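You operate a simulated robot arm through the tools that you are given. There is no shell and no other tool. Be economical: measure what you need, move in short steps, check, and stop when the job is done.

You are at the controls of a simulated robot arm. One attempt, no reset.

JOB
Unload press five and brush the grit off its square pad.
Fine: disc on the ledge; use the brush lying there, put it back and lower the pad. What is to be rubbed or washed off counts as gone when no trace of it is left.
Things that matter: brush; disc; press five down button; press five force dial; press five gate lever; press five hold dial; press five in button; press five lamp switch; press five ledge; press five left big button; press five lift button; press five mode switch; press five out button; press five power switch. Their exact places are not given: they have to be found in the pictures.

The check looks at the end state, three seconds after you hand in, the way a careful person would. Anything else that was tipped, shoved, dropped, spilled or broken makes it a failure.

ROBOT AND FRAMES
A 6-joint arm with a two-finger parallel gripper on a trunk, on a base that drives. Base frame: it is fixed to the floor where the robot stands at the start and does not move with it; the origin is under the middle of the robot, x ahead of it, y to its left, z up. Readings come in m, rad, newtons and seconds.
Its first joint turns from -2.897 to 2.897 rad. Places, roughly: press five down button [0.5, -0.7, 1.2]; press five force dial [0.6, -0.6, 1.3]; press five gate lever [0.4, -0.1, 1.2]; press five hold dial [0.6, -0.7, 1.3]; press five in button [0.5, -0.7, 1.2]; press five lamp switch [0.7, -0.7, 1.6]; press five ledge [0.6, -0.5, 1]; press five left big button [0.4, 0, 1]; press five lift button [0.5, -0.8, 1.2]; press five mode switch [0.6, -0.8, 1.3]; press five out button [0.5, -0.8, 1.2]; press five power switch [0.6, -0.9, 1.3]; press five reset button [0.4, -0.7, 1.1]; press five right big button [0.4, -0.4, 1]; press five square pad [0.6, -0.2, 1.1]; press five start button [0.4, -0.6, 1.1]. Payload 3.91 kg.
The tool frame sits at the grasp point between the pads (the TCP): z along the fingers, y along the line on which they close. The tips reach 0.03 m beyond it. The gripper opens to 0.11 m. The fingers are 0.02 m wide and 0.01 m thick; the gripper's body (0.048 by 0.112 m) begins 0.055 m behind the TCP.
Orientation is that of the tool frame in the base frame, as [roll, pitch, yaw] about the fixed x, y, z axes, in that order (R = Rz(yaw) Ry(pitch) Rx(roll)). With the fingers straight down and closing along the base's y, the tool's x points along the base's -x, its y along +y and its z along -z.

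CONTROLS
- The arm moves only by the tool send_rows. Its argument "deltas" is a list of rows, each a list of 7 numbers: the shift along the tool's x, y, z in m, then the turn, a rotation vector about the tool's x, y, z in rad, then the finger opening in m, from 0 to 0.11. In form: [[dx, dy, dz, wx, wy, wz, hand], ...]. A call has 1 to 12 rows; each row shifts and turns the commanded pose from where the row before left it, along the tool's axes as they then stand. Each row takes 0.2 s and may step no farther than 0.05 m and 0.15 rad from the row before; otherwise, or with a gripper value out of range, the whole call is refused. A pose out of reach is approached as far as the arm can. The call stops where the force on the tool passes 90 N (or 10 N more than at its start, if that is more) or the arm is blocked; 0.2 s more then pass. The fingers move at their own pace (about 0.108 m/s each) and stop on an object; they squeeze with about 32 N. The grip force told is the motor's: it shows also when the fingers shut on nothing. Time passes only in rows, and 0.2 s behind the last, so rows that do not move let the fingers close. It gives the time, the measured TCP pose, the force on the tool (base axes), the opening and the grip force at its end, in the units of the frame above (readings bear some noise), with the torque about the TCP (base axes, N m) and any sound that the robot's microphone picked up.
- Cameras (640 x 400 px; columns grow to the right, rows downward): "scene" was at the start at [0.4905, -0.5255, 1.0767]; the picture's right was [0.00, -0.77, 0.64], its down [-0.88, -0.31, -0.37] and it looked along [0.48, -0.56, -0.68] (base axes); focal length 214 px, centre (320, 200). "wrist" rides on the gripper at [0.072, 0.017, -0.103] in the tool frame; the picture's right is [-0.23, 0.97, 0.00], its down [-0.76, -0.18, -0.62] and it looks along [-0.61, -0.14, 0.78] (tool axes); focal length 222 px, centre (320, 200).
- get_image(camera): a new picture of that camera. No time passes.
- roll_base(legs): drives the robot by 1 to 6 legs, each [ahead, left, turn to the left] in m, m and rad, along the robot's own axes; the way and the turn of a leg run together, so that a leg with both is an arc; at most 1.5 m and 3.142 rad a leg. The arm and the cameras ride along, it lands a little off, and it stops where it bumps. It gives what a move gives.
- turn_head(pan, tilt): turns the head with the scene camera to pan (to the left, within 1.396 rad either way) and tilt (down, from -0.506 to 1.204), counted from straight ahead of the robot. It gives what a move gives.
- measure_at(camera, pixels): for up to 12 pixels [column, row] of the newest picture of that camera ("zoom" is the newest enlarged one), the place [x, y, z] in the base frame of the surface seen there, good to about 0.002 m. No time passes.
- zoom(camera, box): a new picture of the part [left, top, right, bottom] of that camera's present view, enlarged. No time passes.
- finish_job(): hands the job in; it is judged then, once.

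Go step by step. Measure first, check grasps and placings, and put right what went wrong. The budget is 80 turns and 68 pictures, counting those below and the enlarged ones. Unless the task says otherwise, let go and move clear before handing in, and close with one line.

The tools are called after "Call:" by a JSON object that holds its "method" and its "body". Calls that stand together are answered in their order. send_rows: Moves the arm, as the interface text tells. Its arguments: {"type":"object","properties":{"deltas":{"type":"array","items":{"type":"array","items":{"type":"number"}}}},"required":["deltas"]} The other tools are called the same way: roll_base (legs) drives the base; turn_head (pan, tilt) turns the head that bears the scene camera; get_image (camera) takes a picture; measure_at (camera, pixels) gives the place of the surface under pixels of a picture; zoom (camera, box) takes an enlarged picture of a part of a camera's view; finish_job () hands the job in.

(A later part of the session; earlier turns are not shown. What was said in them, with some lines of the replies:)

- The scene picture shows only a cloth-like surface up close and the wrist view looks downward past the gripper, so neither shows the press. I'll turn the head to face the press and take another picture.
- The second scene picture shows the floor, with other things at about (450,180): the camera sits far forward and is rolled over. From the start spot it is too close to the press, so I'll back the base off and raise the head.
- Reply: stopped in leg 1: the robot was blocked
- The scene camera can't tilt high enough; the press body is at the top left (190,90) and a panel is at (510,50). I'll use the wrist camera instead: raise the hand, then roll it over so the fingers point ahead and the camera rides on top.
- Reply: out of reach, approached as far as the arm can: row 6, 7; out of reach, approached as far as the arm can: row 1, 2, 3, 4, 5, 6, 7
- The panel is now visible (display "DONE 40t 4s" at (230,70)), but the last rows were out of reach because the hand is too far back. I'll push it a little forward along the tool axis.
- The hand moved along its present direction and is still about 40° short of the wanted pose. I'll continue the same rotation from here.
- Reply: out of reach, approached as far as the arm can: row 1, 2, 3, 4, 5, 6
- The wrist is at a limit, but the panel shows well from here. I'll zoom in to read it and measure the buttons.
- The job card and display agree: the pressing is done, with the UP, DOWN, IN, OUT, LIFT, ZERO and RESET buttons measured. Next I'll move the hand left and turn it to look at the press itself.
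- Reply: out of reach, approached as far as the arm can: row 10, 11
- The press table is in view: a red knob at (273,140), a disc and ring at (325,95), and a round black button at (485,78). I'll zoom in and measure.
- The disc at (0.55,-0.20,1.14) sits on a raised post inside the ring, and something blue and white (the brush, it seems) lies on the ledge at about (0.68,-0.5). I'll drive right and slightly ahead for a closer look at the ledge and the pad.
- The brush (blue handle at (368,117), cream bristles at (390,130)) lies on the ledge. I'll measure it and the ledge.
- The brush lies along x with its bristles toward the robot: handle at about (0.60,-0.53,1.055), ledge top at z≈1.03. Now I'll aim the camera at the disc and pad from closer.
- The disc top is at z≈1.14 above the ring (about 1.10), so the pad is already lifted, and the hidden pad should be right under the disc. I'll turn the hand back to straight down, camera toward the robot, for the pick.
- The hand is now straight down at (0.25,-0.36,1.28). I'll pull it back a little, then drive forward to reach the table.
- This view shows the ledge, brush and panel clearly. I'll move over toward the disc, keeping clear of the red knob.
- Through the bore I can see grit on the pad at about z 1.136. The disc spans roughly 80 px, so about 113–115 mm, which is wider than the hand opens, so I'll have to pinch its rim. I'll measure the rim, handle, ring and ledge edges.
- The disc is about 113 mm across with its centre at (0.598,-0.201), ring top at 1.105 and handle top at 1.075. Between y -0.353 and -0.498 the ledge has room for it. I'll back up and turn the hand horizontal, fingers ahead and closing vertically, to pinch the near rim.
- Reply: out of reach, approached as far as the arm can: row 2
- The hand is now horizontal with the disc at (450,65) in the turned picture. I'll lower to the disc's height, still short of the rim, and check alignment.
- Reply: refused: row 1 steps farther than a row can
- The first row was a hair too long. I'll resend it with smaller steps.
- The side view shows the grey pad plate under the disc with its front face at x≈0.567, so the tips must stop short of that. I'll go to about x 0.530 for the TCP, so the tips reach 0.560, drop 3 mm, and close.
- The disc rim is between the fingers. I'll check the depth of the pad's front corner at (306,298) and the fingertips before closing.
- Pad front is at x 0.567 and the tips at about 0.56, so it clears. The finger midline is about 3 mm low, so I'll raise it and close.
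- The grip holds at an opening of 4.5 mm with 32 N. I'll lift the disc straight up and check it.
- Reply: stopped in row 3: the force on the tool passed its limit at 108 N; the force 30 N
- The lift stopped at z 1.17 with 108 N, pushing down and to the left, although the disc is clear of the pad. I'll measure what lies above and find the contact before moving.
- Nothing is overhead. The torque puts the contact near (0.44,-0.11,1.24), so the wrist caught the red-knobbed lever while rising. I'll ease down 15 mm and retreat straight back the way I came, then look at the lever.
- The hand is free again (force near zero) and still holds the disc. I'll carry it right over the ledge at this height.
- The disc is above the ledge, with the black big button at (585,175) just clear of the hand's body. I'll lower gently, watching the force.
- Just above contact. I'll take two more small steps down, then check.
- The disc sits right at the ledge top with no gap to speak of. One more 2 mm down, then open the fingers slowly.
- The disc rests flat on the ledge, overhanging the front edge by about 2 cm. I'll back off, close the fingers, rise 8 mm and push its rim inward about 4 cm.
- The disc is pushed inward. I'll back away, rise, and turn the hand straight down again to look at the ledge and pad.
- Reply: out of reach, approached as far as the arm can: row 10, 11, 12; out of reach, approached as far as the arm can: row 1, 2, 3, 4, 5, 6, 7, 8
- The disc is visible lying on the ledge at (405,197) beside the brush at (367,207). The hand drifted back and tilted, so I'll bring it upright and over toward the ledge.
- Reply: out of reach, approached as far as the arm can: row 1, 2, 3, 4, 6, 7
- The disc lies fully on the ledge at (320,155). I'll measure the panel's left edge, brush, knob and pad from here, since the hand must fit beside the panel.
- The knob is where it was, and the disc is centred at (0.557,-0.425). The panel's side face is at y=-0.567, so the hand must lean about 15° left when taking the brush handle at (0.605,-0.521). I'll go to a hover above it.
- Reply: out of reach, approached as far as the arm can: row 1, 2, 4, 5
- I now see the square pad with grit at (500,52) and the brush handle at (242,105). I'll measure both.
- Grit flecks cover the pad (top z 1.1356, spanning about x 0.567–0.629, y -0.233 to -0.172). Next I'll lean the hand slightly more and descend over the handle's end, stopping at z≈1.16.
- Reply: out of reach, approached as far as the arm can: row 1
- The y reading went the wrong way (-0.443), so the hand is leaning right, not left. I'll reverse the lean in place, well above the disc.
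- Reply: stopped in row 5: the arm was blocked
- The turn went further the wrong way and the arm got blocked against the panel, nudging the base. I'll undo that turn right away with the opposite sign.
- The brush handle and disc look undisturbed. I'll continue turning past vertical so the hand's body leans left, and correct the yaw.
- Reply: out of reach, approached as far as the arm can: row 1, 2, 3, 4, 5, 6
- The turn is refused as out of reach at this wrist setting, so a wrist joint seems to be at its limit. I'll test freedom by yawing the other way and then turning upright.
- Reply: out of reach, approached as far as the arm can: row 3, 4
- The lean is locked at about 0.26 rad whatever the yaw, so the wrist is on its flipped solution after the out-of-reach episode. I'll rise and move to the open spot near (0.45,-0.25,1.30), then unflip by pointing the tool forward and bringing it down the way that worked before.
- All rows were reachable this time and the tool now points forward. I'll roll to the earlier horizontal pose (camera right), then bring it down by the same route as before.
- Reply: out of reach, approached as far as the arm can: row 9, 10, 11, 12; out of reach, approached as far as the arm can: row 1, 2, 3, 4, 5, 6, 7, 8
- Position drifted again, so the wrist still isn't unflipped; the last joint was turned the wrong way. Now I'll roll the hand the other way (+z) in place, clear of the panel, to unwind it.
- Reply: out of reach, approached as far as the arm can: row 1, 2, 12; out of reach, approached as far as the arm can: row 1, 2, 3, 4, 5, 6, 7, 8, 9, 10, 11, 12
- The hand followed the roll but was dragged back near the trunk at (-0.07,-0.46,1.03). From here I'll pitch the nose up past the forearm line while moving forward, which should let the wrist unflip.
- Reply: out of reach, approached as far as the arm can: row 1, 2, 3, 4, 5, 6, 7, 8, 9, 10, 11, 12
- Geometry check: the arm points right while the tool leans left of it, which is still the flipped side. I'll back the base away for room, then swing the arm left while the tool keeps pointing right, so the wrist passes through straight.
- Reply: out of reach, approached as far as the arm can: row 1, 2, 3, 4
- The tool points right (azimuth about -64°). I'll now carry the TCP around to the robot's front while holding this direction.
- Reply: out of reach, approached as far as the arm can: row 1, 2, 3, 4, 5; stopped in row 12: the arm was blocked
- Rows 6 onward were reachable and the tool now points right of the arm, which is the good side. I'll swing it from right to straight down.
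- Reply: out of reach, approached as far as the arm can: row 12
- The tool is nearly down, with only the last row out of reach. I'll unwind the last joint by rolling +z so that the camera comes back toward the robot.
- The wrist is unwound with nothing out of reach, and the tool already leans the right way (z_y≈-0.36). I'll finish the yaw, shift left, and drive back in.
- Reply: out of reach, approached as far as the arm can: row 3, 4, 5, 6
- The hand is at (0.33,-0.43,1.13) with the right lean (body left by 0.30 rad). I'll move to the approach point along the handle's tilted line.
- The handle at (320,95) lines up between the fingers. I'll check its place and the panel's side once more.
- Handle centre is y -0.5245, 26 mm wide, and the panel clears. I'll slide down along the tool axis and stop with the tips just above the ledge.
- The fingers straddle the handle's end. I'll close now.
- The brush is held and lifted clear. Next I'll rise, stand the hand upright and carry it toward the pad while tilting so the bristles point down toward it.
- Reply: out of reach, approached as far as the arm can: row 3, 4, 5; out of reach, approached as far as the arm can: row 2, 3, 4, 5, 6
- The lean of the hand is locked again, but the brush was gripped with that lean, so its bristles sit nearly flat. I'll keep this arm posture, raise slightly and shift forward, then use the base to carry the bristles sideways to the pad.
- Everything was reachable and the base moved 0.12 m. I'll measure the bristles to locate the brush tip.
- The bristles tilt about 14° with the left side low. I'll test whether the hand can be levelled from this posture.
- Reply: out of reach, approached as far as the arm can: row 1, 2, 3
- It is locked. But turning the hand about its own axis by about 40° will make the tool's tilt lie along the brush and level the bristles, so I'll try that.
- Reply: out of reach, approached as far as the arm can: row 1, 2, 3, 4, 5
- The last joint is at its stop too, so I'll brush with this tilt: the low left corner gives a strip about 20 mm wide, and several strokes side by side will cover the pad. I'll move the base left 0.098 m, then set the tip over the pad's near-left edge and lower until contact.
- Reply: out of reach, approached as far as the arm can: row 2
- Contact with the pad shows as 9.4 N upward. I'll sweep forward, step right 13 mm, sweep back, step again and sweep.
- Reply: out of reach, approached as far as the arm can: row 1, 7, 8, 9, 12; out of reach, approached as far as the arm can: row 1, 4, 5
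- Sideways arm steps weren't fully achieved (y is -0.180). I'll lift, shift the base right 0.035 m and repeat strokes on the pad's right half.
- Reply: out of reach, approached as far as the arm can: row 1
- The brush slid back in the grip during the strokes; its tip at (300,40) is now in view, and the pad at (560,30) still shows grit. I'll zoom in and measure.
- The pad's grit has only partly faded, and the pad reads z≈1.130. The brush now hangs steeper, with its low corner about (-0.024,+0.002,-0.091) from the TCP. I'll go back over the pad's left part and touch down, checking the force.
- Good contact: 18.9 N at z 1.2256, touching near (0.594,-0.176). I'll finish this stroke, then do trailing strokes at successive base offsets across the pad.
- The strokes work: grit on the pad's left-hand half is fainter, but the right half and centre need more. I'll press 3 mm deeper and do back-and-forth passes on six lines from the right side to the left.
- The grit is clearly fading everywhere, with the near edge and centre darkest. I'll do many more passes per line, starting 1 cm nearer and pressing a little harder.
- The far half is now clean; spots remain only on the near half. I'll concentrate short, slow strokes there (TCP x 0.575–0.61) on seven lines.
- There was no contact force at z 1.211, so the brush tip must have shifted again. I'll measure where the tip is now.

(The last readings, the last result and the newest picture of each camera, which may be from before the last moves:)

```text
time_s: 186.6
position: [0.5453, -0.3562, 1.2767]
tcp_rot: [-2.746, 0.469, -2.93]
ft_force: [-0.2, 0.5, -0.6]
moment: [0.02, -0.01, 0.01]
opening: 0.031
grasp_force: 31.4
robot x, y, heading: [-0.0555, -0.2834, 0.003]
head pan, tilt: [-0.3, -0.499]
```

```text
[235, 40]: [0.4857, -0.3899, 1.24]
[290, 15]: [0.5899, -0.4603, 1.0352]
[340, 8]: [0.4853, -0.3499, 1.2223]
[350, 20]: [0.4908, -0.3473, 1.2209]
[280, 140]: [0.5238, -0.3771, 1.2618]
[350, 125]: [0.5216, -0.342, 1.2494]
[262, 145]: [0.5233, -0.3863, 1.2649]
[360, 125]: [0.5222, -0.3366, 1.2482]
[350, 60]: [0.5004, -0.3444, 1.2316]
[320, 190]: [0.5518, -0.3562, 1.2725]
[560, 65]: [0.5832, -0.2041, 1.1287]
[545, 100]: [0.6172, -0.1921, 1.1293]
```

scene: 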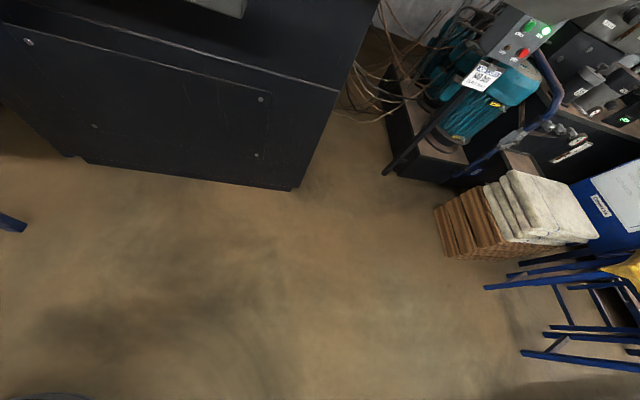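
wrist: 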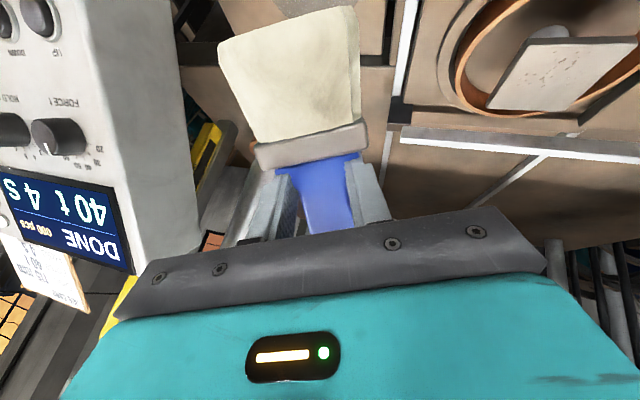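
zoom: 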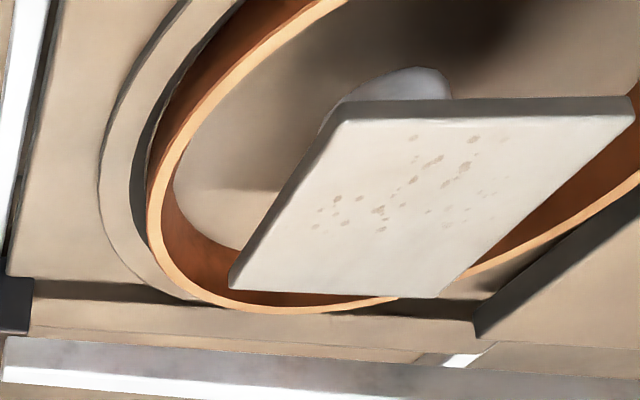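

The brush has pivoted up: its low edge is now about 0.048 m behind and 0.077 m below the TCP, so the last strokes missed the near half. I'll redo them at TCP x 0.608–0.678, z≈1.198.

Call:
{"method": "roll_base", "body": {"legs": [[0.063, 0.131, 0]]}}

Call:
{"method": "send_rows", "body": {"deltas": [[0.0188, 0.014, 0.0349, 0, 0, 0, 0.0], [0.0166, 0.0123, 0.0307, 0, 0, 0, 0.0], [-0.0305, -0.0014, 0.017, 0, 0, 0, 0.0]]}}

Call:
{"method": "send_rows", "body": {"deltas": [[0.0305, 0.0014, -0.017, 0, 0, 0, 0.0], [-0.0305, -0.0014, 0.017, 0, 0, 0, 0.0], [-0.0305, -0.0014, 0.017, 0, 0, 0, 0.0], [0.0305, 0.0014, -0.017, 0, 0, 0, 0.0], [0.0305, 0.0014, -0.017, 0, 0, 0, 0.0], [-0.0305, -0.0014, 0.017, 0, 0, 0, 0.0], [0.0305, 0.0014, -0.017, 0, 0, 0, 0.0], [-0.0166, -0.0123, -0.0307, 0, 0, 0, 0.0]]}}

Call:
{"method": "roll_base", "body": {"legs": [[0, 0.012, 0]]}}

Call:
{"method": "send_rows", "body": {"deltas": [[0.0166, 0.0123, 0.0307, 0, 0, 0, 0.0], [-0.0305, -0.0014, 0.017, 0, 0, 0, 0.0], [-0.0305, -0.0014, 0.017, 0, 0, 0, 0.0], [0.0305, 0.0014, -0.017, 0, 0, 0, 0.0], [0.0305, 0.0014, -0.017, 0, 0, 0, 0.0], [-0.0305, -0.0014, 0.017, 0, 0, 0, 0.0], [-0.0305, -0.0014, 0.017, 0, 0, 0, 0.0], [0.0305, 0.0014, -0.017, 0, 0, 0, 0.0], [0.0305, 0.0014, -0.017, 0, 0, 0, 0.0], [-0.0305, -0.0014, 0.017, 0, 0, 0, 0.0], [0.0305, 0.0014, -0.017, 0, 0, 0, 0.0], [-0.0166, -0.0123, -0.0307, 0, 0, 0, 0.0]]}}

Call:
{"method": "roll_base", "body": {"legs": [[0, 0.012, 0]]}}

Call:
{"method": "send_rows", "body": {"deltas": [[0.0166, 0.0123, 0.0307, 0, 0, 0, 0.0], [-0.0305, -0.0014, 0.017, 0, 0, 0, 0.0], [-0.0305, -0.0014, 0.017, 0, 0, 0, 0.0], [0.0305, 0.0014, -0.017, 0, 0, 0, 0.0], [0.0305, 0.0014, -0.017, 0, 0, 0, 0.0], [-0.0305, -0.0014, 0.017, 0, 0, 0, 0.0], [-0.0305, -0.0014, 0.017, 0, 0, 0, 0.0], [0.0305, 0.0014, -0.017, 0, 0, 0, 0.0], [0.0305, 0.0014, -0.017, 0, 0, 0, 0.0], [-0.0305, -0.0014, 0.017, 0, 0, 0, 0.0], [0.0305, 0.0014, -0.017, 0, 0, 0, 0.0], [-0.0166, -0.0123, -0.0307, 0, 0, 0, 0.0]]}}

Call:
{"method": "roll_base", "body": {"legs": [[0, 0.012, 0]]}}

Call:
{"method": "send_rows", "body": {"deltas": [[0.0166, 0.0123, 0.0307, 0, 0, 0, 0.0], [-0.0305, -0.0014, 0.017, 0, 0, 0, 0.0], [-0.0305, -0.0014, 0.017, 0, 0, 0, 0.0], [0.0305, 0.0014, -0.017, 0, 0, 0, 0.0], [0.0305, 0.0014, -0.017, 0, 0, 0, 0.0], [-0.0305, -0.0014, 0.017, 0, 0, 0, 0.0], [-0.0305, -0.0014, 0.017, 0, 0, 0, 0.0], [0.0305, 0.0014, -0.017, 0, 0, 0, 0.0], [0.0305, 0.0014, -0.017, 0, 0, 0, 0.0], [-0.0305, -0.0014, 0.017, 0, 0, 0, 0.0], [0.0305, 0.0014, -0.017, 0, 0, 0, 0.0], [-0.0166, -0.0123, -0.0307, 0, 0, 0, 0.0]]}}

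Call:
{"method": "roll_base", "body": {"legs": [[0, 0.012, 0]]}}

Call:
{"method": "send_rows", "body": {"deltas": [[0.0166, 0.0123, 0.0307, 0, 0, 0, 0.0], [-0.0305, -0.0014, 0.017, 0, 0, 0, 0.0], [-0.0305, -0.0014, 0.017, 0, 0, 0, 0.0], [0.0305, 0.0014, -0.017, 0, 0, 0, 0.0], [0.0305, 0.0014, -0.017, 0, 0, 0, 0.0], [-0.0305, -0.0014, 0.017, 0, 0, 0, 0.0], [-0.0305, -0.0014, 0.017, 0, 0, 0, 0.0], [0.0305, 0.0014, -0.017, 0, 0, 0, 0.0], [0.0305, 0.0014, -0.017, 0, 0, 0, 0.0], [-0.0305, -0.0014, 0.017, 0, 0, 0, 0.0]]}}

Call:
{"method": "send_rows", "body": {"deltas": [[-0.0166, -0.0123, -0.0307, 0, 0, 0, 0.0], [-0.0188, -0.014, -0.0349, 0, 0, 0, 0.0]]}}

Call:
{"method": "roll_base", "body": {"legs": [[-0.09, -0.185, 0]]}}

Call:
{"method": "get_image", "body": {"camera": "wrist"}}

Call:
{"method": "measure_at", "body": {"camera": "wrist", "pixels": [[240, 40], [290, 40], [345, 30], [350, 60], [280, 140], [350, 125], [262, 145], [360, 125], [320, 190], [230, 60], [350, 15]]}}

Call:
{"method": "zoom", "body": {"camera": "wrist", "box": [400, 0, 640, 150]}}

```text
time_s: 187.9
position: [0.6075, -0.2226, 1.275]
tcp_rot: [-2.746, 0.466, -2.928]
ft_force: [-0.3, -0.7, -1.2]
moment: [0.03, -0.03, 0.01]
opening: 0.0311
grasp_force: 32.6
robot x, y, heading: [0.0034, -0.1536, 0.002]
head pan, tilt: [-0.3, -0.499]
```

```text
time_s: 188.7
position: [0.6444, -0.2277, 1.1983]
tcp_rot: [-2.748, 0.466, -2.924]
ft_force: [0.3, -0.9, 0.3]
moment: [0.0, 0.1, 0.02]
opening: 0.0312
grasp_force: 32.4
robot x, y, heading: [0.0084, -0.1506, 0.003]
head pan, tilt: [-0.3, -0.499]
```

```text
time_s: 190.5
position: [0.6102, -0.2271, 1.234]
tcp_rot: [-2.745, 0.468, -2.93]
ft_force: [0.5, -0.4, 0.0]
moment: [0.02, -0.02, 0.01]
opening: 0.0314
grasp_force: 32.3
out of reach, approached as far as the arm can: row 3
robot x, y, heading: [0.005, -0.1531, -0.002]
head pan, tilt: [-0.3, -0.499]
```

```text
time_s: 191.3
position: [0.6099, -0.2158, 1.2348]
tcp_rot: [-2.745, 0.468, -2.928]
ft_force: [-0.4, 0.5, -1.2]
moment: [-0.02, 0.01, 0.01]
opening: 0.0313
grasp_force: 32.3
robot x, y, heading: [0.0077, -0.1391, 0.003]
head pan, tilt: [-0.3, -0.499]
```

```text
time_s: 193.9
position: [0.6112, -0.2145, 1.234]
tcp_rot: [-2.744, 0.468, -2.929]
ft_force: [-0.1, 0.5, -0.8]
moment: [0.0, 0.0, -0.01]
opening: 0.031
grasp_force: 32.2
robot x, y, heading: [0.0057, -0.1362, 0.006]
head pan, tilt: [-0.3, -0.499]
```

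```text
time_s: 194.6
position: [0.6105, -0.2025, 1.2346]
tcp_rot: [-2.746, 0.468, -2.931]
ft_force: [0.4, 1.0, -0.8]
moment: [0.02, -0.05, 0.01]
opening: 0.0311
grasp_force: 31.9
robot x, y, heading: [0.0079, -0.1284, 0.002]
head pan, tilt: [-0.3, -0.499]
```

```text
time_s: 197.2
position: [0.6109, -0.2015, 1.2352]
tcp_rot: [-2.745, 0.467, -2.932]
ft_force: [-0.6, -0.2, -1.3]
moment: [-0.03, 0.01, 0.01]
opening: 0.0315
grasp_force: 32.0
robot x, y, heading: [0.011, -0.1298, 0.0]
head pan, tilt: [-0.3, -0.499]
```

```text
time_s: 198.0
position: [0.6109, -0.1897, 1.2349]
tcp_rot: [-2.745, 0.467, -2.93]
ft_force: [0.0, -0.5, -1.0]
moment: [0.02, 0.0, 0.02]
opening: 0.0312
grasp_force: 31.5
robot x, y, heading: [0.0063, -0.1123, 0.0]
head pan, tilt: [-0.3, -0.499]
```

```text
time_s: 200.6
position: [0.6121, -0.1886, 1.2354]
tcp_rot: [-2.746, 0.468, -2.931]
ft_force: [0.0, 0.4, -1.5]
moment: [0.0, 0.0, 0.02]
opening: 0.0312
grasp_force: 32.1
robot x, y, heading: [0.0069, -0.1168, 0.003]
head pan, tilt: [-0.3, -0.499]
```

```text
time_s: 201.3
position: [0.6121, -0.1765, 1.2339]
tcp_rot: [-2.747, 0.467, -2.931]
ft_force: [0.1, 0.4, -0.4]
moment: [0.01, 0.0, 0.03]
opening: 0.0314
grasp_force: 32.5
robot x, y, heading: [0.0107, -0.1004, 0.004]
head pan, tilt: [-0.3, -0.499]
```

```text
time_s: 203.5
position: [0.6436, -0.182, 1.2001]
tcp_rot: [-2.749, 0.468, -2.924]
ft_force: [-0.2, -0.2, -0.5]
moment: [0.04, -0.08, 0.04]
opening: 0.031
grasp_force: 32.0
out of reach, approached as far as the arm can: row 3
robot x, y, heading: [0.003, -0.1073, -0.0]
head pan, tilt: [-0.3, -0.499]
```

```text
time_s: 204.1
position: [0.6465, -0.1804, 1.2786]
tcp_rot: [-2.745, 0.467, -2.931]
ft_force: [-0.2, -0.1, -0.7]
moment: [0.0, -0.03, -0.01]
opening: 0.0312
grasp_force: 32.0
robot x, y, heading: [0.0052, -0.1072, -0.0]
head pan, tilt: [-0.3, -0.499]
```

```text
time_s: 205.8
position: [0.554, -0.3667, 1.2785]
tcp_rot: [-2.746, 0.468, -2.93]
ft_force: [-0.6, -0.1, -1.2]
moment: [0.0, -0.02, 0.01]
opening: 0.0314
grasp_force: 31.8
robot x, y, heading: [-0.0882, -0.29, -0.0]
head pan, tilt: [-0.3, -0.499]
```

```text
7 pictures are left
```

wrist: 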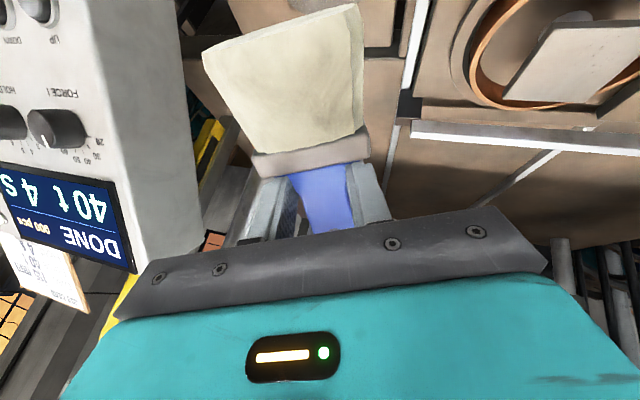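

```text
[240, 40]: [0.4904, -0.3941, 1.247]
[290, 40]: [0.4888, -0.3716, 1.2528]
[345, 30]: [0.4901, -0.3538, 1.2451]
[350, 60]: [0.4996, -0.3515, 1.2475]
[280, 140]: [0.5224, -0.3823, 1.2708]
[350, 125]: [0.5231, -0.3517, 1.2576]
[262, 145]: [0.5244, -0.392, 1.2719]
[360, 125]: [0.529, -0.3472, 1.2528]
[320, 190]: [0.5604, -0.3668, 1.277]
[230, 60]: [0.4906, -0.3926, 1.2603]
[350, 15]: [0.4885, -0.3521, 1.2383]
```

```text
2.67 times, centred on (520, 75) of wrist
```

zoom: 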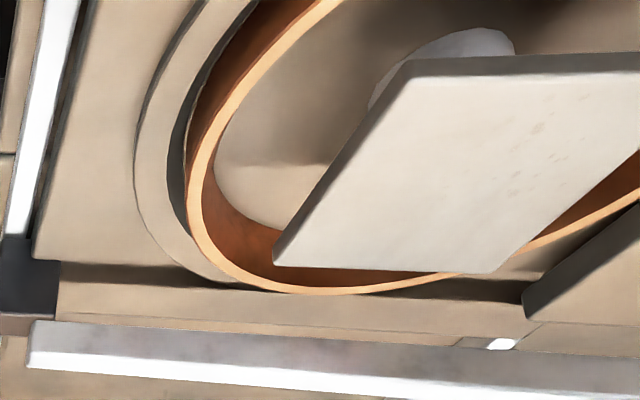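

Almost clean: only faint traces remain on the pad's left part (540,128). The brush has pivoted further, so I'll do a last set of strokes there at z≈1.183.

Call:
{"method": "roll_base", "body": {"legs": [[0.061, 0.168, 0]]}}

Call:
{"method": "send_rows", "body": {"deltas": [[0.0195, 0.0145, 0.0361, 0, 0, 0, 0.0], [0.0116, 0.0087, 0.0216, 0, 0, 0, 0.0], [0.0116, 0.0087, 0.0216, 0, 0, 0, 0.0], [-0.0305, -0.0014, 0.017, 0, 0, 0, 0.0], [-0.0262, -0.0012, 0.0146, 0, 0, 0, 0.0], [0.0262, 0.0012, -0.0146, 0, 0, 0, 0.0], [0.0305, 0.0014, -0.017, 0, 0, 0, 0.0], [-0.0305, -0.0014, 0.017, 0, 0, 0, 0.0], [-0.0262, -0.0012, 0.0146, 0, 0, 0, 0.0], [0.0262, 0.0012, -0.0146, 0, 0, 0, 0.0], [0.0305, 0.0014, -0.017, 0, 0, 0, 0.0]]}}

Call:
{"method": "send_rows", "body": {"deltas": [[-0.0305, -0.0014, 0.017, 0, 0, 0, 0.0], [0.0305, 0.0014, -0.017, 0, 0, 0, 0.0], [-0.0116, -0.0087, -0.0216, 0, 0, 0, 0.0], [-0.0116, -0.0087, -0.0216, 0, 0, 0, 0.0]]}}

Call:
{"method": "roll_base", "body": {"legs": [[0, 0.01, 0]]}}

Call:
{"method": "send_rows", "body": {"deltas": [[0.0116, 0.0087, 0.0216, 0, 0, 0, 0.0], [0.0116, 0.0087, 0.0216, 0, 0, 0, 0.0], [-0.0305, -0.0014, 0.017, 0, 0, 0, 0.0], [-0.0262, -0.0012, 0.0146, 0, 0, 0, 0.0], [0.0262, 0.0012, -0.0146, 0, 0, 0, 0.0], [0.0305, 0.0014, -0.017, 0, 0, 0, 0.0], [-0.0305, -0.0014, 0.017, 0, 0, 0, 0.0], [-0.0262, -0.0012, 0.0146, 0, 0, 0, 0.0], [0.0262, 0.0012, -0.0146, 0, 0, 0, 0.0], [0.0305, 0.0014, -0.017, 0, 0, 0, 0.0], [-0.0116, -0.0087, -0.0216, 0, 0, 0, 0.0], [-0.0116, -0.0087, -0.0216, 0, 0, 0, 0.0]]}}

Call:
{"method": "roll_base", "body": {"legs": [[0, 0.01, 0]]}}

Call:
{"method": "send_rows", "body": {"deltas": [[0.0116, 0.0087, 0.0216, 0, 0, 0, 0.0], [0.0116, 0.0087, 0.0216, 0, 0, 0, 0.0], [-0.0305, -0.0014, 0.017, 0, 0, 0, 0.0], [-0.0262, -0.0012, 0.0146, 0, 0, 0, 0.0], [0.0262, 0.0012, -0.0146, 0, 0, 0, 0.0], [0.0305, 0.0014, -0.017, 0, 0, 0, 0.0], [-0.0305, -0.0014, 0.017, 0, 0, 0, 0.0], [-0.0262, -0.0012, 0.0146, 0, 0, 0, 0.0], [0.0262, 0.0012, -0.0146, 0, 0, 0, 0.0], [0.0305, 0.0014, -0.017, 0, 0, 0, 0.0], [-0.0116, -0.0087, -0.0216, 0, 0, 0, 0.0], [-0.0116, -0.0087, -0.0216, 0, 0, 0, 0.0]]}}

Call:
{"method": "roll_base", "body": {"legs": [[0, 0.008, 0]]}}

Call:
{"method": "send_rows", "body": {"deltas": [[0.0116, 0.0087, 0.0216, 0, 0, 0, 0.0], [0.0116, 0.0087, 0.0216, 0, 0, 0, 0.0], [-0.0305, -0.0014, 0.017, 0, 0, 0, 0.0], [0.0305, 0.0014, -0.017, 0, 0, 0, 0.0], [-0.0305, -0.0014, 0.017, 0, 0, 0, 0.0], [0.0305, 0.0014, -0.017, 0, 0, 0, 0.0], [-0.0116, -0.0087, -0.0216, 0, 0, 0, 0.0], [-0.0116, -0.0087, -0.0216, 0, 0, 0, 0.0], [-0.0195, -0.0145, -0.0361, 0, 0, 0, 0.0]]}}

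Call:
{"method": "roll_base", "body": {"legs": [[-0.09, -0.185, 0]]}}

Call:
{"method": "get_image", "body": {"camera": "wrist"}}

Call:
{"method": "measure_at", "body": {"camera": "wrist", "pixels": [[240, 40], [290, 40], [345, 30], [350, 60], [280, 140], [350, 125], [262, 145], [360, 125], [320, 190], [230, 60], [350, 15]]}}

Call:
{"method": "zoom", "body": {"camera": "wrist", "box": [480, 0, 640, 110]}}

```text
time_s: 207.3
position: [0.6162, -0.1989, 1.2789]
tcp_rot: [-2.747, 0.468, -2.931]
ft_force: [0.4, 0.0, -0.8]
moment: [-0.03, -0.02, 0.02]
opening: 0.0312
grasp_force: 32.1
robot x, y, heading: [-0.0225, -0.1219, 0.002]
head pan, tilt: [-0.3, -0.499]
```

```text
time_s: 209.7
position: [0.6174, -0.2035, 1.1847]
tcp_rot: [-2.747, 0.466, -2.927]
ft_force: [0.3, 1.1, -1.5]
moment: [-0.01, 0.02, 0.01]
opening: 0.0316
grasp_force: 31.7
out of reach, approached as far as the arm can: row 3
robot x, y, heading: [-0.0243, -0.1216, -0.001]
head pan, tilt: [-0.3, -0.499]
```

```text
time_s: 210.7
position: [0.6156, -0.2022, 1.2374]
tcp_rot: [-2.746, 0.468, -2.932]
ft_force: [0.2, 0.2, -1.1]
moment: [0.01, 0.0, 0.04]
opening: 0.0314
grasp_force: 32.2
robot x, y, heading: [-0.0233, -0.118, -0.0]
head pan, tilt: [-0.3, -0.499]
```

```text
time_s: 211.4
position: [0.6146, -0.1908, 1.2379]
tcp_rot: [-2.744, 0.466, -2.93]
ft_force: [-0.3, 0.4, -0.9]
moment: [0.02, -0.04, 0.0]
opening: 0.0315
grasp_force: 32.0
robot x, y, heading: [-0.0262, -0.1106, 0.01]
head pan, tilt: [-0.3, -0.499]
```

```text
time_s: 214.0
position: [0.6169, -0.1919, 1.2368]
tcp_rot: [-2.746, 0.469, -2.931]
ft_force: [0.6, -0.1, -2.4]
moment: [0.01, -0.03, 0.0]
opening: 0.0316
grasp_force: 31.8
robot x, y, heading: [-0.025, -0.1116, 0.005]
head pan, tilt: [-0.3, -0.499]
```

```text
time_s: 214.8
position: [0.617, -0.1824, 1.2388]
tcp_rot: [-2.745, 0.468, -2.93]
ft_force: [-0.6, 0.0, -1.5]
moment: [0.01, 0.0, -0.03]
opening: 0.0315
grasp_force: 32.4
robot x, y, heading: [-0.0204, -0.1003, 0.006]
head pan, tilt: [-0.3, -0.499]
```

```text
time_s: 217.4
position: [0.6166, -0.1826, 1.2398]
tcp_rot: [-2.746, 0.469, -2.93]
ft_force: [0.2, 0.3, -0.8]
moment: [0.0, 0.02, -0.03]
opening: 0.0314
grasp_force: 32.1
robot x, y, heading: [-0.0231, -0.1004, -0.002]
head pan, tilt: [-0.3, -0.499]
```

```text
time_s: 218.1
position: [0.6165, -0.175, 1.2389]
tcp_rot: [-2.747, 0.467, -2.931]
ft_force: [0.0, 0.4, -1.0]
moment: [0.03, -0.05, 0.02]
opening: 0.0316
grasp_force: 32.0
robot x, y, heading: [-0.0232, -0.0926, 0.003]
head pan, tilt: [-0.3, -0.499]
```

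```text
time_s: 220.1
position: [0.6153, -0.1737, 1.2806]
tcp_rot: [-2.745, 0.465, -2.931]
ft_force: [-0.6, -0.8, -0.4]
moment: [-0.03, -0.03, -0.02]
opening: 0.0313
grasp_force: 32.6
robot x, y, heading: [-0.0239, -0.0935, 0.004]
head pan, tilt: [-0.3, -0.499]
```

```text
time_s: 221.7
position: [0.5244, -0.3597, 1.2809]
tcp_rot: [-2.744, 0.468, -2.935]
ft_force: [0.3, 0.8, -1.3]
moment: [0.05, -0.03, 0.03]
opening: 0.0316
grasp_force: 32.0
robot x, y, heading: [-0.1168, -0.2768, -0.008]
head pan, tilt: [-0.3, -0.499]
```

```text
5 pictures are left
```

wrist: 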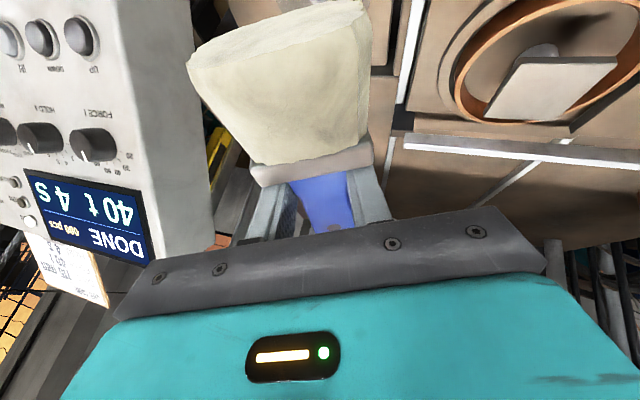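

```text
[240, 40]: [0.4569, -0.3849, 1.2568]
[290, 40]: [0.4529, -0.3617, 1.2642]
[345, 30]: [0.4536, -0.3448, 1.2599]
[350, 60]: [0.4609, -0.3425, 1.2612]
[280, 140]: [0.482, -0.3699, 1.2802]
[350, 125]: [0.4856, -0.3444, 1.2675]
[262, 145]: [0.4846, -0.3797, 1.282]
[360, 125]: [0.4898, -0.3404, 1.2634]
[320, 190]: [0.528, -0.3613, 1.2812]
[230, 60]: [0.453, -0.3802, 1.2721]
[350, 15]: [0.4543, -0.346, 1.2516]
```

```text
3.64 times, centred on (560, 55) of wrist
```

zoom: 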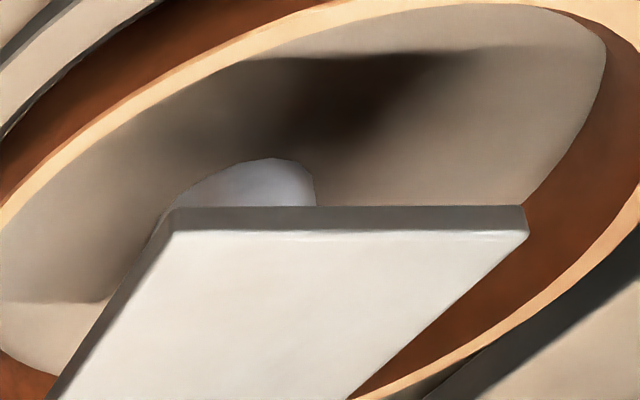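

The pad is now spotless in the enlarged view. I'll take the brush back to its place: drive so it is over its spot on the ledge, then lower to just above.

Call:
{"method": "roll_base", "body": {"legs": [[0.05, -0.153, 0]]}}

Call:
{"method": "send_rows", "body": {"deltas": [[0.0214, 0.0159, 0.0397, 0, 0, 0, 0.0], [0.0214, 0.0159, 0.0397, 0, 0, 0, 0.0], [0.0214, 0.0159, 0.0397, 0, 0, 0, 0.0], [0.0179, 0.0133, 0.0332, 0, 0, 0, 0.0]]}}

Call:
{"method": "get_image", "body": {"camera": "wrist"}}

Call:
{"method": "measure_at", "body": {"camera": "wrist", "pixels": [[240, 40], [290, 40], [345, 30], [200, 80], [365, 10], [280, 140], [350, 125], [320, 190], [410, 60], [150, 150], [130, 60]]}}

```text
time_s: 223.1
position: [0.5755, -0.5147, 1.2803]
tcp_rot: [-2.744, 0.468, -2.936]
ft_force: [0.3, 0.1, -0.5]
moment: [-0.02, -0.06, -0.02]
opening: 0.0314
grasp_force: 31.4
robot x, y, heading: [-0.0673, -0.4311, -0.004]
head pan, tilt: [-0.3, -0.499]
```

```text
time_s: 224.3
position: [0.5736, -0.5256, 1.1052]
tcp_rot: [-2.747, 0.472, -2.918]
ft_force: [-10.0, 28.1, 5.5]
moment: [-0.44, -0.06, -2.03]
opening: 0.0333
grasp_force: 32.3
out of reach, approached as far as the arm can: row 3, 4
robot x, y, heading: [-0.064, -0.4265, 0.008]
head pan, tilt: [-0.3, -0.499]
stopped in row 4: the force on the tool passed its limit at 93 N (the readings are from after the stop); the commanded pose is now the measured one
```

```text
3 pictures are left
```

wrist: 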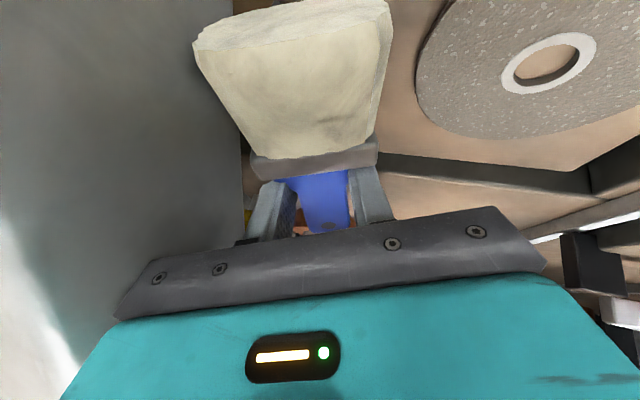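

```text
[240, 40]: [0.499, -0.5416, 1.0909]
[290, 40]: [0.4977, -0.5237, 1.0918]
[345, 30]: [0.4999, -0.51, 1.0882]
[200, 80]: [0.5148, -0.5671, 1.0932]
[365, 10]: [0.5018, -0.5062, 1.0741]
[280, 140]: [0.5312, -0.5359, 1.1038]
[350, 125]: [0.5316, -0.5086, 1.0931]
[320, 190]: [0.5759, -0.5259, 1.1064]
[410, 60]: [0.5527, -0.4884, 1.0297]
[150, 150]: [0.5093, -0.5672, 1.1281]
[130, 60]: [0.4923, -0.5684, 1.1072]
```

The right side brushed the panel (28 N to the left) as it drifted right. I'll shift the base left 16 mm and finish lowering, checking before release.

Call:
{"method": "roll_base", "body": {"legs": [[0, 0.017, 0]]}}

Call:
{"method": "send_rows", "body": {"deltas": [[0.0054, 0.004, 0.01, 0, 0, 0, 0.0], [0.0054, 0.004, 0.01, 0, 0, 0, 0.0], [0.0045, 0.0033, 0.0083, 0, 0, 0, 0.0]]}}

Call:
{"method": "measure_at", "body": {"camera": "wrist", "pixels": [[365, 10], [320, 190]]}}

```text
time_s: 225.1
position: [0.575, -0.5131, 1.1042]
tcp_rot: [-2.746, 0.472, -2.92]
ft_force: [-0.6, 0.3, -0.7]
moment: [-0.02, -0.04, 0.0]
opening: 0.0313
grasp_force: 31.9
robot x, y, heading: [-0.0681, -0.4159, 0.001]
head pan, tilt: [-0.3, -0.499]
```

```text
time_s: 225.9
position: [0.5747, -0.5137, 1.0709]
tcp_rot: [-2.748, 0.473, -2.913]
ft_force: [6.7, -4.4, 21.0]
moment: [0.19, 1.3, 0.19]
opening: 0.0319
grasp_force: 32.0
robot x, y, heading: [-0.0623, -0.4091, -0.0]
head pan, tilt: [-0.3, -0.499]
```

```text
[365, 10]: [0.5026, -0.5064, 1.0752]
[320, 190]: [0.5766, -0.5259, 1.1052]
```

The brush rests on the ledge with 21 N. I'll open slowly, retreat up and left, then back, and check.

Call:
{"method": "send_rows", "body": {"deltas": [[0, 0, 0, 0, 0, 0, 0.036], [0, 0, 0, 0, 0, 0, 0.042], [0, 0, 0, 0, 0, 0, 0.052], [0, 0, 0, 0, 0, 0, 0.052], [-0.0098, -0.0005, -0.0175, 0, 0, 0, 0.052], [-0.0195, -0.0009, -0.035, 0, 0, 0, 0.052], [-0.0195, -0.0009, -0.035, 0, 0, 0, 0.052], [-0.0195, -0.0009, -0.035, 0, 0, 0, 0.052], [-0.0195, -0.0009, -0.035, 0, 0, 0, 0.03], [0.0418, 0.002, -0.0234, 0, 0, 0, 0.0], [0.0418, 0.002, -0.0234, 0, 0, 0, 0.0], [0.0418, 0.002, -0.0234, 0, 0, 0, 0.0]]}}

Call:
{"method": "get_image", "body": {"camera": "wrist"}}

Call:
{"method": "measure_at", "body": {"camera": "wrist", "pixels": [[300, 20], [280, 60], [320, 60], [420, 20], [80, 30], [60, 30], [40, 30], [20, 30], [120, 60], [150, 100]]}}

```text
time_s: 228.5
position: [0.4311, -0.4706, 1.2417]
tcp_rot: [-2.748, 0.468, -2.92]
ft_force: [0.8, 0.4, -0.1]
moment: [0.0, 0.07, -0.01]
opening: 0.0
grasp_force: 32.2
out of reach, approached as far as the arm can: row 6, 7, 8, 11
robot x, y, heading: [-0.0647, -0.4145, 0.002]
head pan, tilt: [-0.3, -0.499]
```

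```text
2 pictures are left
```

wrist: 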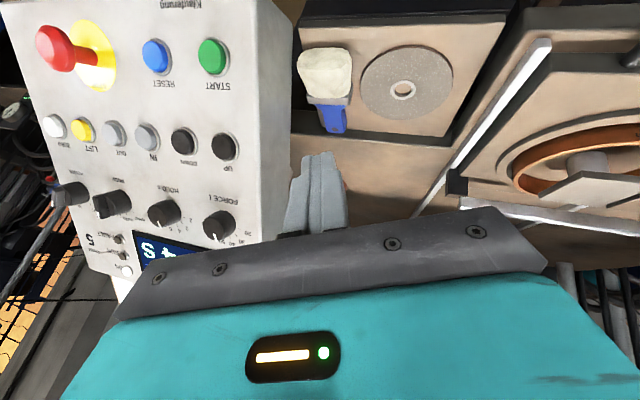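

```text
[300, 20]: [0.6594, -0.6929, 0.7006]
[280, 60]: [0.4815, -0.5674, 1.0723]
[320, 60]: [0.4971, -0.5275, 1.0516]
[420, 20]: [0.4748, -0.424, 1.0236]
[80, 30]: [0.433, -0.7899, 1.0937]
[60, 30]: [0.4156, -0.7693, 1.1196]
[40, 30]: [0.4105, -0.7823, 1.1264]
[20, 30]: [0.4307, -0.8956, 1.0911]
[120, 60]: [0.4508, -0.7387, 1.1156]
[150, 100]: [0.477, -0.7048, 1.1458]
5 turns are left
```

The brush is back on the ledge beside the disc at (325,85), and the pad still stands up at (590,190). Next I'll bring the closed fingertips in front of the yellow LIFT button at (82,130).

Call:
{"method": "measure_at", "body": {"camera": "wrist", "pixels": [[80, 127], [84, 130], [113, 132], [53, 125], [182, 142], [145, 137]]}}

Call:
{"method": "send_rows", "body": {"deltas": [[0.0073, -0.0397, 0.0143, 0, 0, 0, 0.0], [0.0073, -0.0397, 0.0143, 0, 0, 0, 0.0], [0.0073, -0.0397, 0.0143, 0, 0, 0, 0.0], [0.0073, -0.0397, 0.0143, 0, 0, 0, 0.0], [0.0073, -0.0397, 0.0143, 0, 0, 0, 0.0], [0.0073, -0.0397, 0.0143, 0, 0, 0, 0.0], [0.0073, -0.0397, 0.0143, 0, 0, 0, 0.0], [0.0073, -0.0397, 0.0143, 0, 0, 0, 0.0]]}}

```text
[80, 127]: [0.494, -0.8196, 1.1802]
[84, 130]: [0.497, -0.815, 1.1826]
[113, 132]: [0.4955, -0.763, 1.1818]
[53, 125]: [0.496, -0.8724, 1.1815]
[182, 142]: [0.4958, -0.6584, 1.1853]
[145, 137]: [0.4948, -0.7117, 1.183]
```

```text
time_s: 230.3
position: [0.4836, -0.6284, 1.2224]
tcp_rot: [-2.618, 0.432, -2.943]
ft_force: [0.1, -0.1, 0.2]
moment: [0.04, -0.01, 0.04]
opening: 0.0001
grasp_force: 32.0
out of reach, approached as far as the arm can: row 1, 2, 3, 4, 5, 6, 7, 8
robot x, y, heading: [-0.0624, -0.4098, -0.002]
head pan, tilt: [-0.3, -0.499]
4 turns are left
```

The arm drifted again, ending at (0.484,-0.628), so I'll use the base to get in front of LIFT (0.495,-0.818,1.181). Then I'll press along the panel's normal, back off, and view the pad.

Call:
{"method": "roll_base", "body": {"legs": [[-0.035, 0, 0], [0, -0.177, 0]]}}

Call:
{"method": "send_rows", "body": {"deltas": [[-0.0143, 0.0087, 0.0247, 0, 0, 0, 0.0], [-0.0038, 0.0023, 0.0066, 0, 0, 0, 0.0], [-0.0029, 0.0017, 0.0049, 0, 0, 0, 0.0], [-0.0024, 0.0015, 0.0041, 0, 0, 0, 0.0]]}}

Call:
{"method": "send_rows", "body": {"deltas": [[0.0143, -0.0087, -0.0247, 0, 0, 0, 0.0], [0.0091, -0.0055, -0.0157, 0, 0, 0, 0.0]]}}

Call:
{"method": "roll_base", "body": {"legs": [[-0.04, 0, 0], [0, 0.36, 0]]}}

Call:
{"method": "get_image", "body": {"camera": "wrist"}}

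```text
time_s: 232.3
position: [0.4492, -0.8006, 1.2224]
tcp_rot: [-2.618, 0.43, -2.943]
ft_force: [-0.4, 0.3, 0.1]
moment: [0.0, 0.02, 0.02]
opening: 0.0001
grasp_force: 32.1
robot x, y, heading: [-0.0962, -0.5864, -0.0]
head pan, tilt: [-0.3, -0.499]
```

```text
time_s: 233.3
position: [0.4821, -0.8018, 1.2001]
tcp_rot: [-2.614, 0.436, -2.94]
ft_force: [-58.6, 7.5, 40.7]
moment: [0.0, 0.47, -0.07]
opening: 0.0002
grasp_force: 32.0
robot x, y, heading: [-0.1019, -0.5906, -0.002]
head pan, tilt: [-0.3, -0.499]
heard: click
```

```text
time_s: 233.9
position: [0.4494, -0.8021, 1.2227]
tcp_rot: [-2.618, 0.432, -2.943]
ft_force: [1.0, -0.3, 0.1]
moment: [0.03, -0.01, 0.02]
opening: 0.0003
grasp_force: 32.0
robot x, y, heading: [-0.0994, -0.5889, 0.004]
head pan, tilt: [-0.3, -0.499]
```

```text
time_s: 236.7
position: [0.4092, -0.4454, 1.2236]
tcp_rot: [-2.618, 0.432, -2.946]
ft_force: [0.1, 0.1, 1.4]
moment: [-0.02, 0.03, 0.02]
opening: 0.0
grasp_force: 32.4
robot x, y, heading: [-0.1349, -0.2271, 0.0]
head pan, tilt: [-0.3, -0.499]
```

```text
1 pictures are left
3 turns are left
```

wrist: 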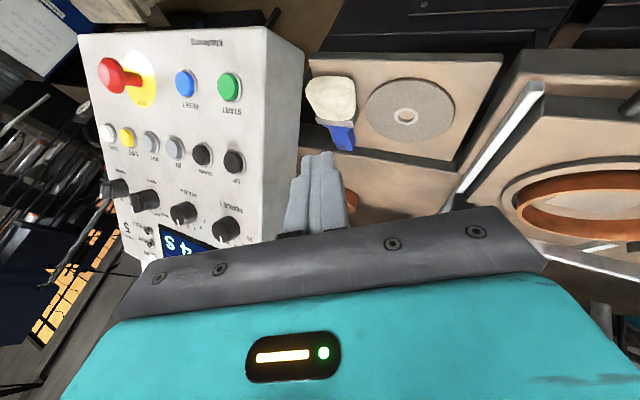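

LIFT clicked, and the raised pad no longer stands out of the ring at (600,200). I'll confirm its height.

Call:
{"method": "measure_at", "body": {"camera": "wrist", "pixels": [[600, 200], [625, 205], [605, 213], [630, 213], [570, 205], [590, 185], [345, 135], [408, 115]]}}

Call:
{"method": "zoom", "body": {"camera": "wrist", "box": [500, 140, 640, 260]}}

```text
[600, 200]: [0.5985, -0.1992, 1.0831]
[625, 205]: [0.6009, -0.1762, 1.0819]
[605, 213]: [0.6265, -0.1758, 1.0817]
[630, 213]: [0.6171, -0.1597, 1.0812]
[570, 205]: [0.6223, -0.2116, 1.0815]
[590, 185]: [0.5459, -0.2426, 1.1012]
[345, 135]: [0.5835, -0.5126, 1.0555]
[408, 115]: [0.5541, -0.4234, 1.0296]
```

```text
3.33 times, centred on (570, 200) of wrist
2 turns are left
```

zoom: 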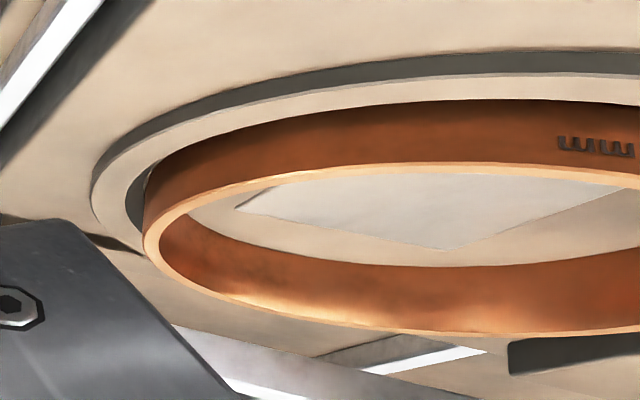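

The pad is down flush at z≈1.082 inside the ring and shows clean. The disc and brush lie on the ledge, and the hand is empty and clear, so I'm handing in.

Call:
{"method": "finish_job", "body": {}}

```text
The job is handed in.
```

Press five is unloaded: the disc is on the ledge, the pad is brushed clean in the last close-up, the brush is back beside the disc, and one press of LIFT lowered the pad flush (z≈1.08). Along the way the arm struck something, most likely the gate lever, which measured unmoved afterwards. It also hit the control panel twice, and I did not check the panel for marks.
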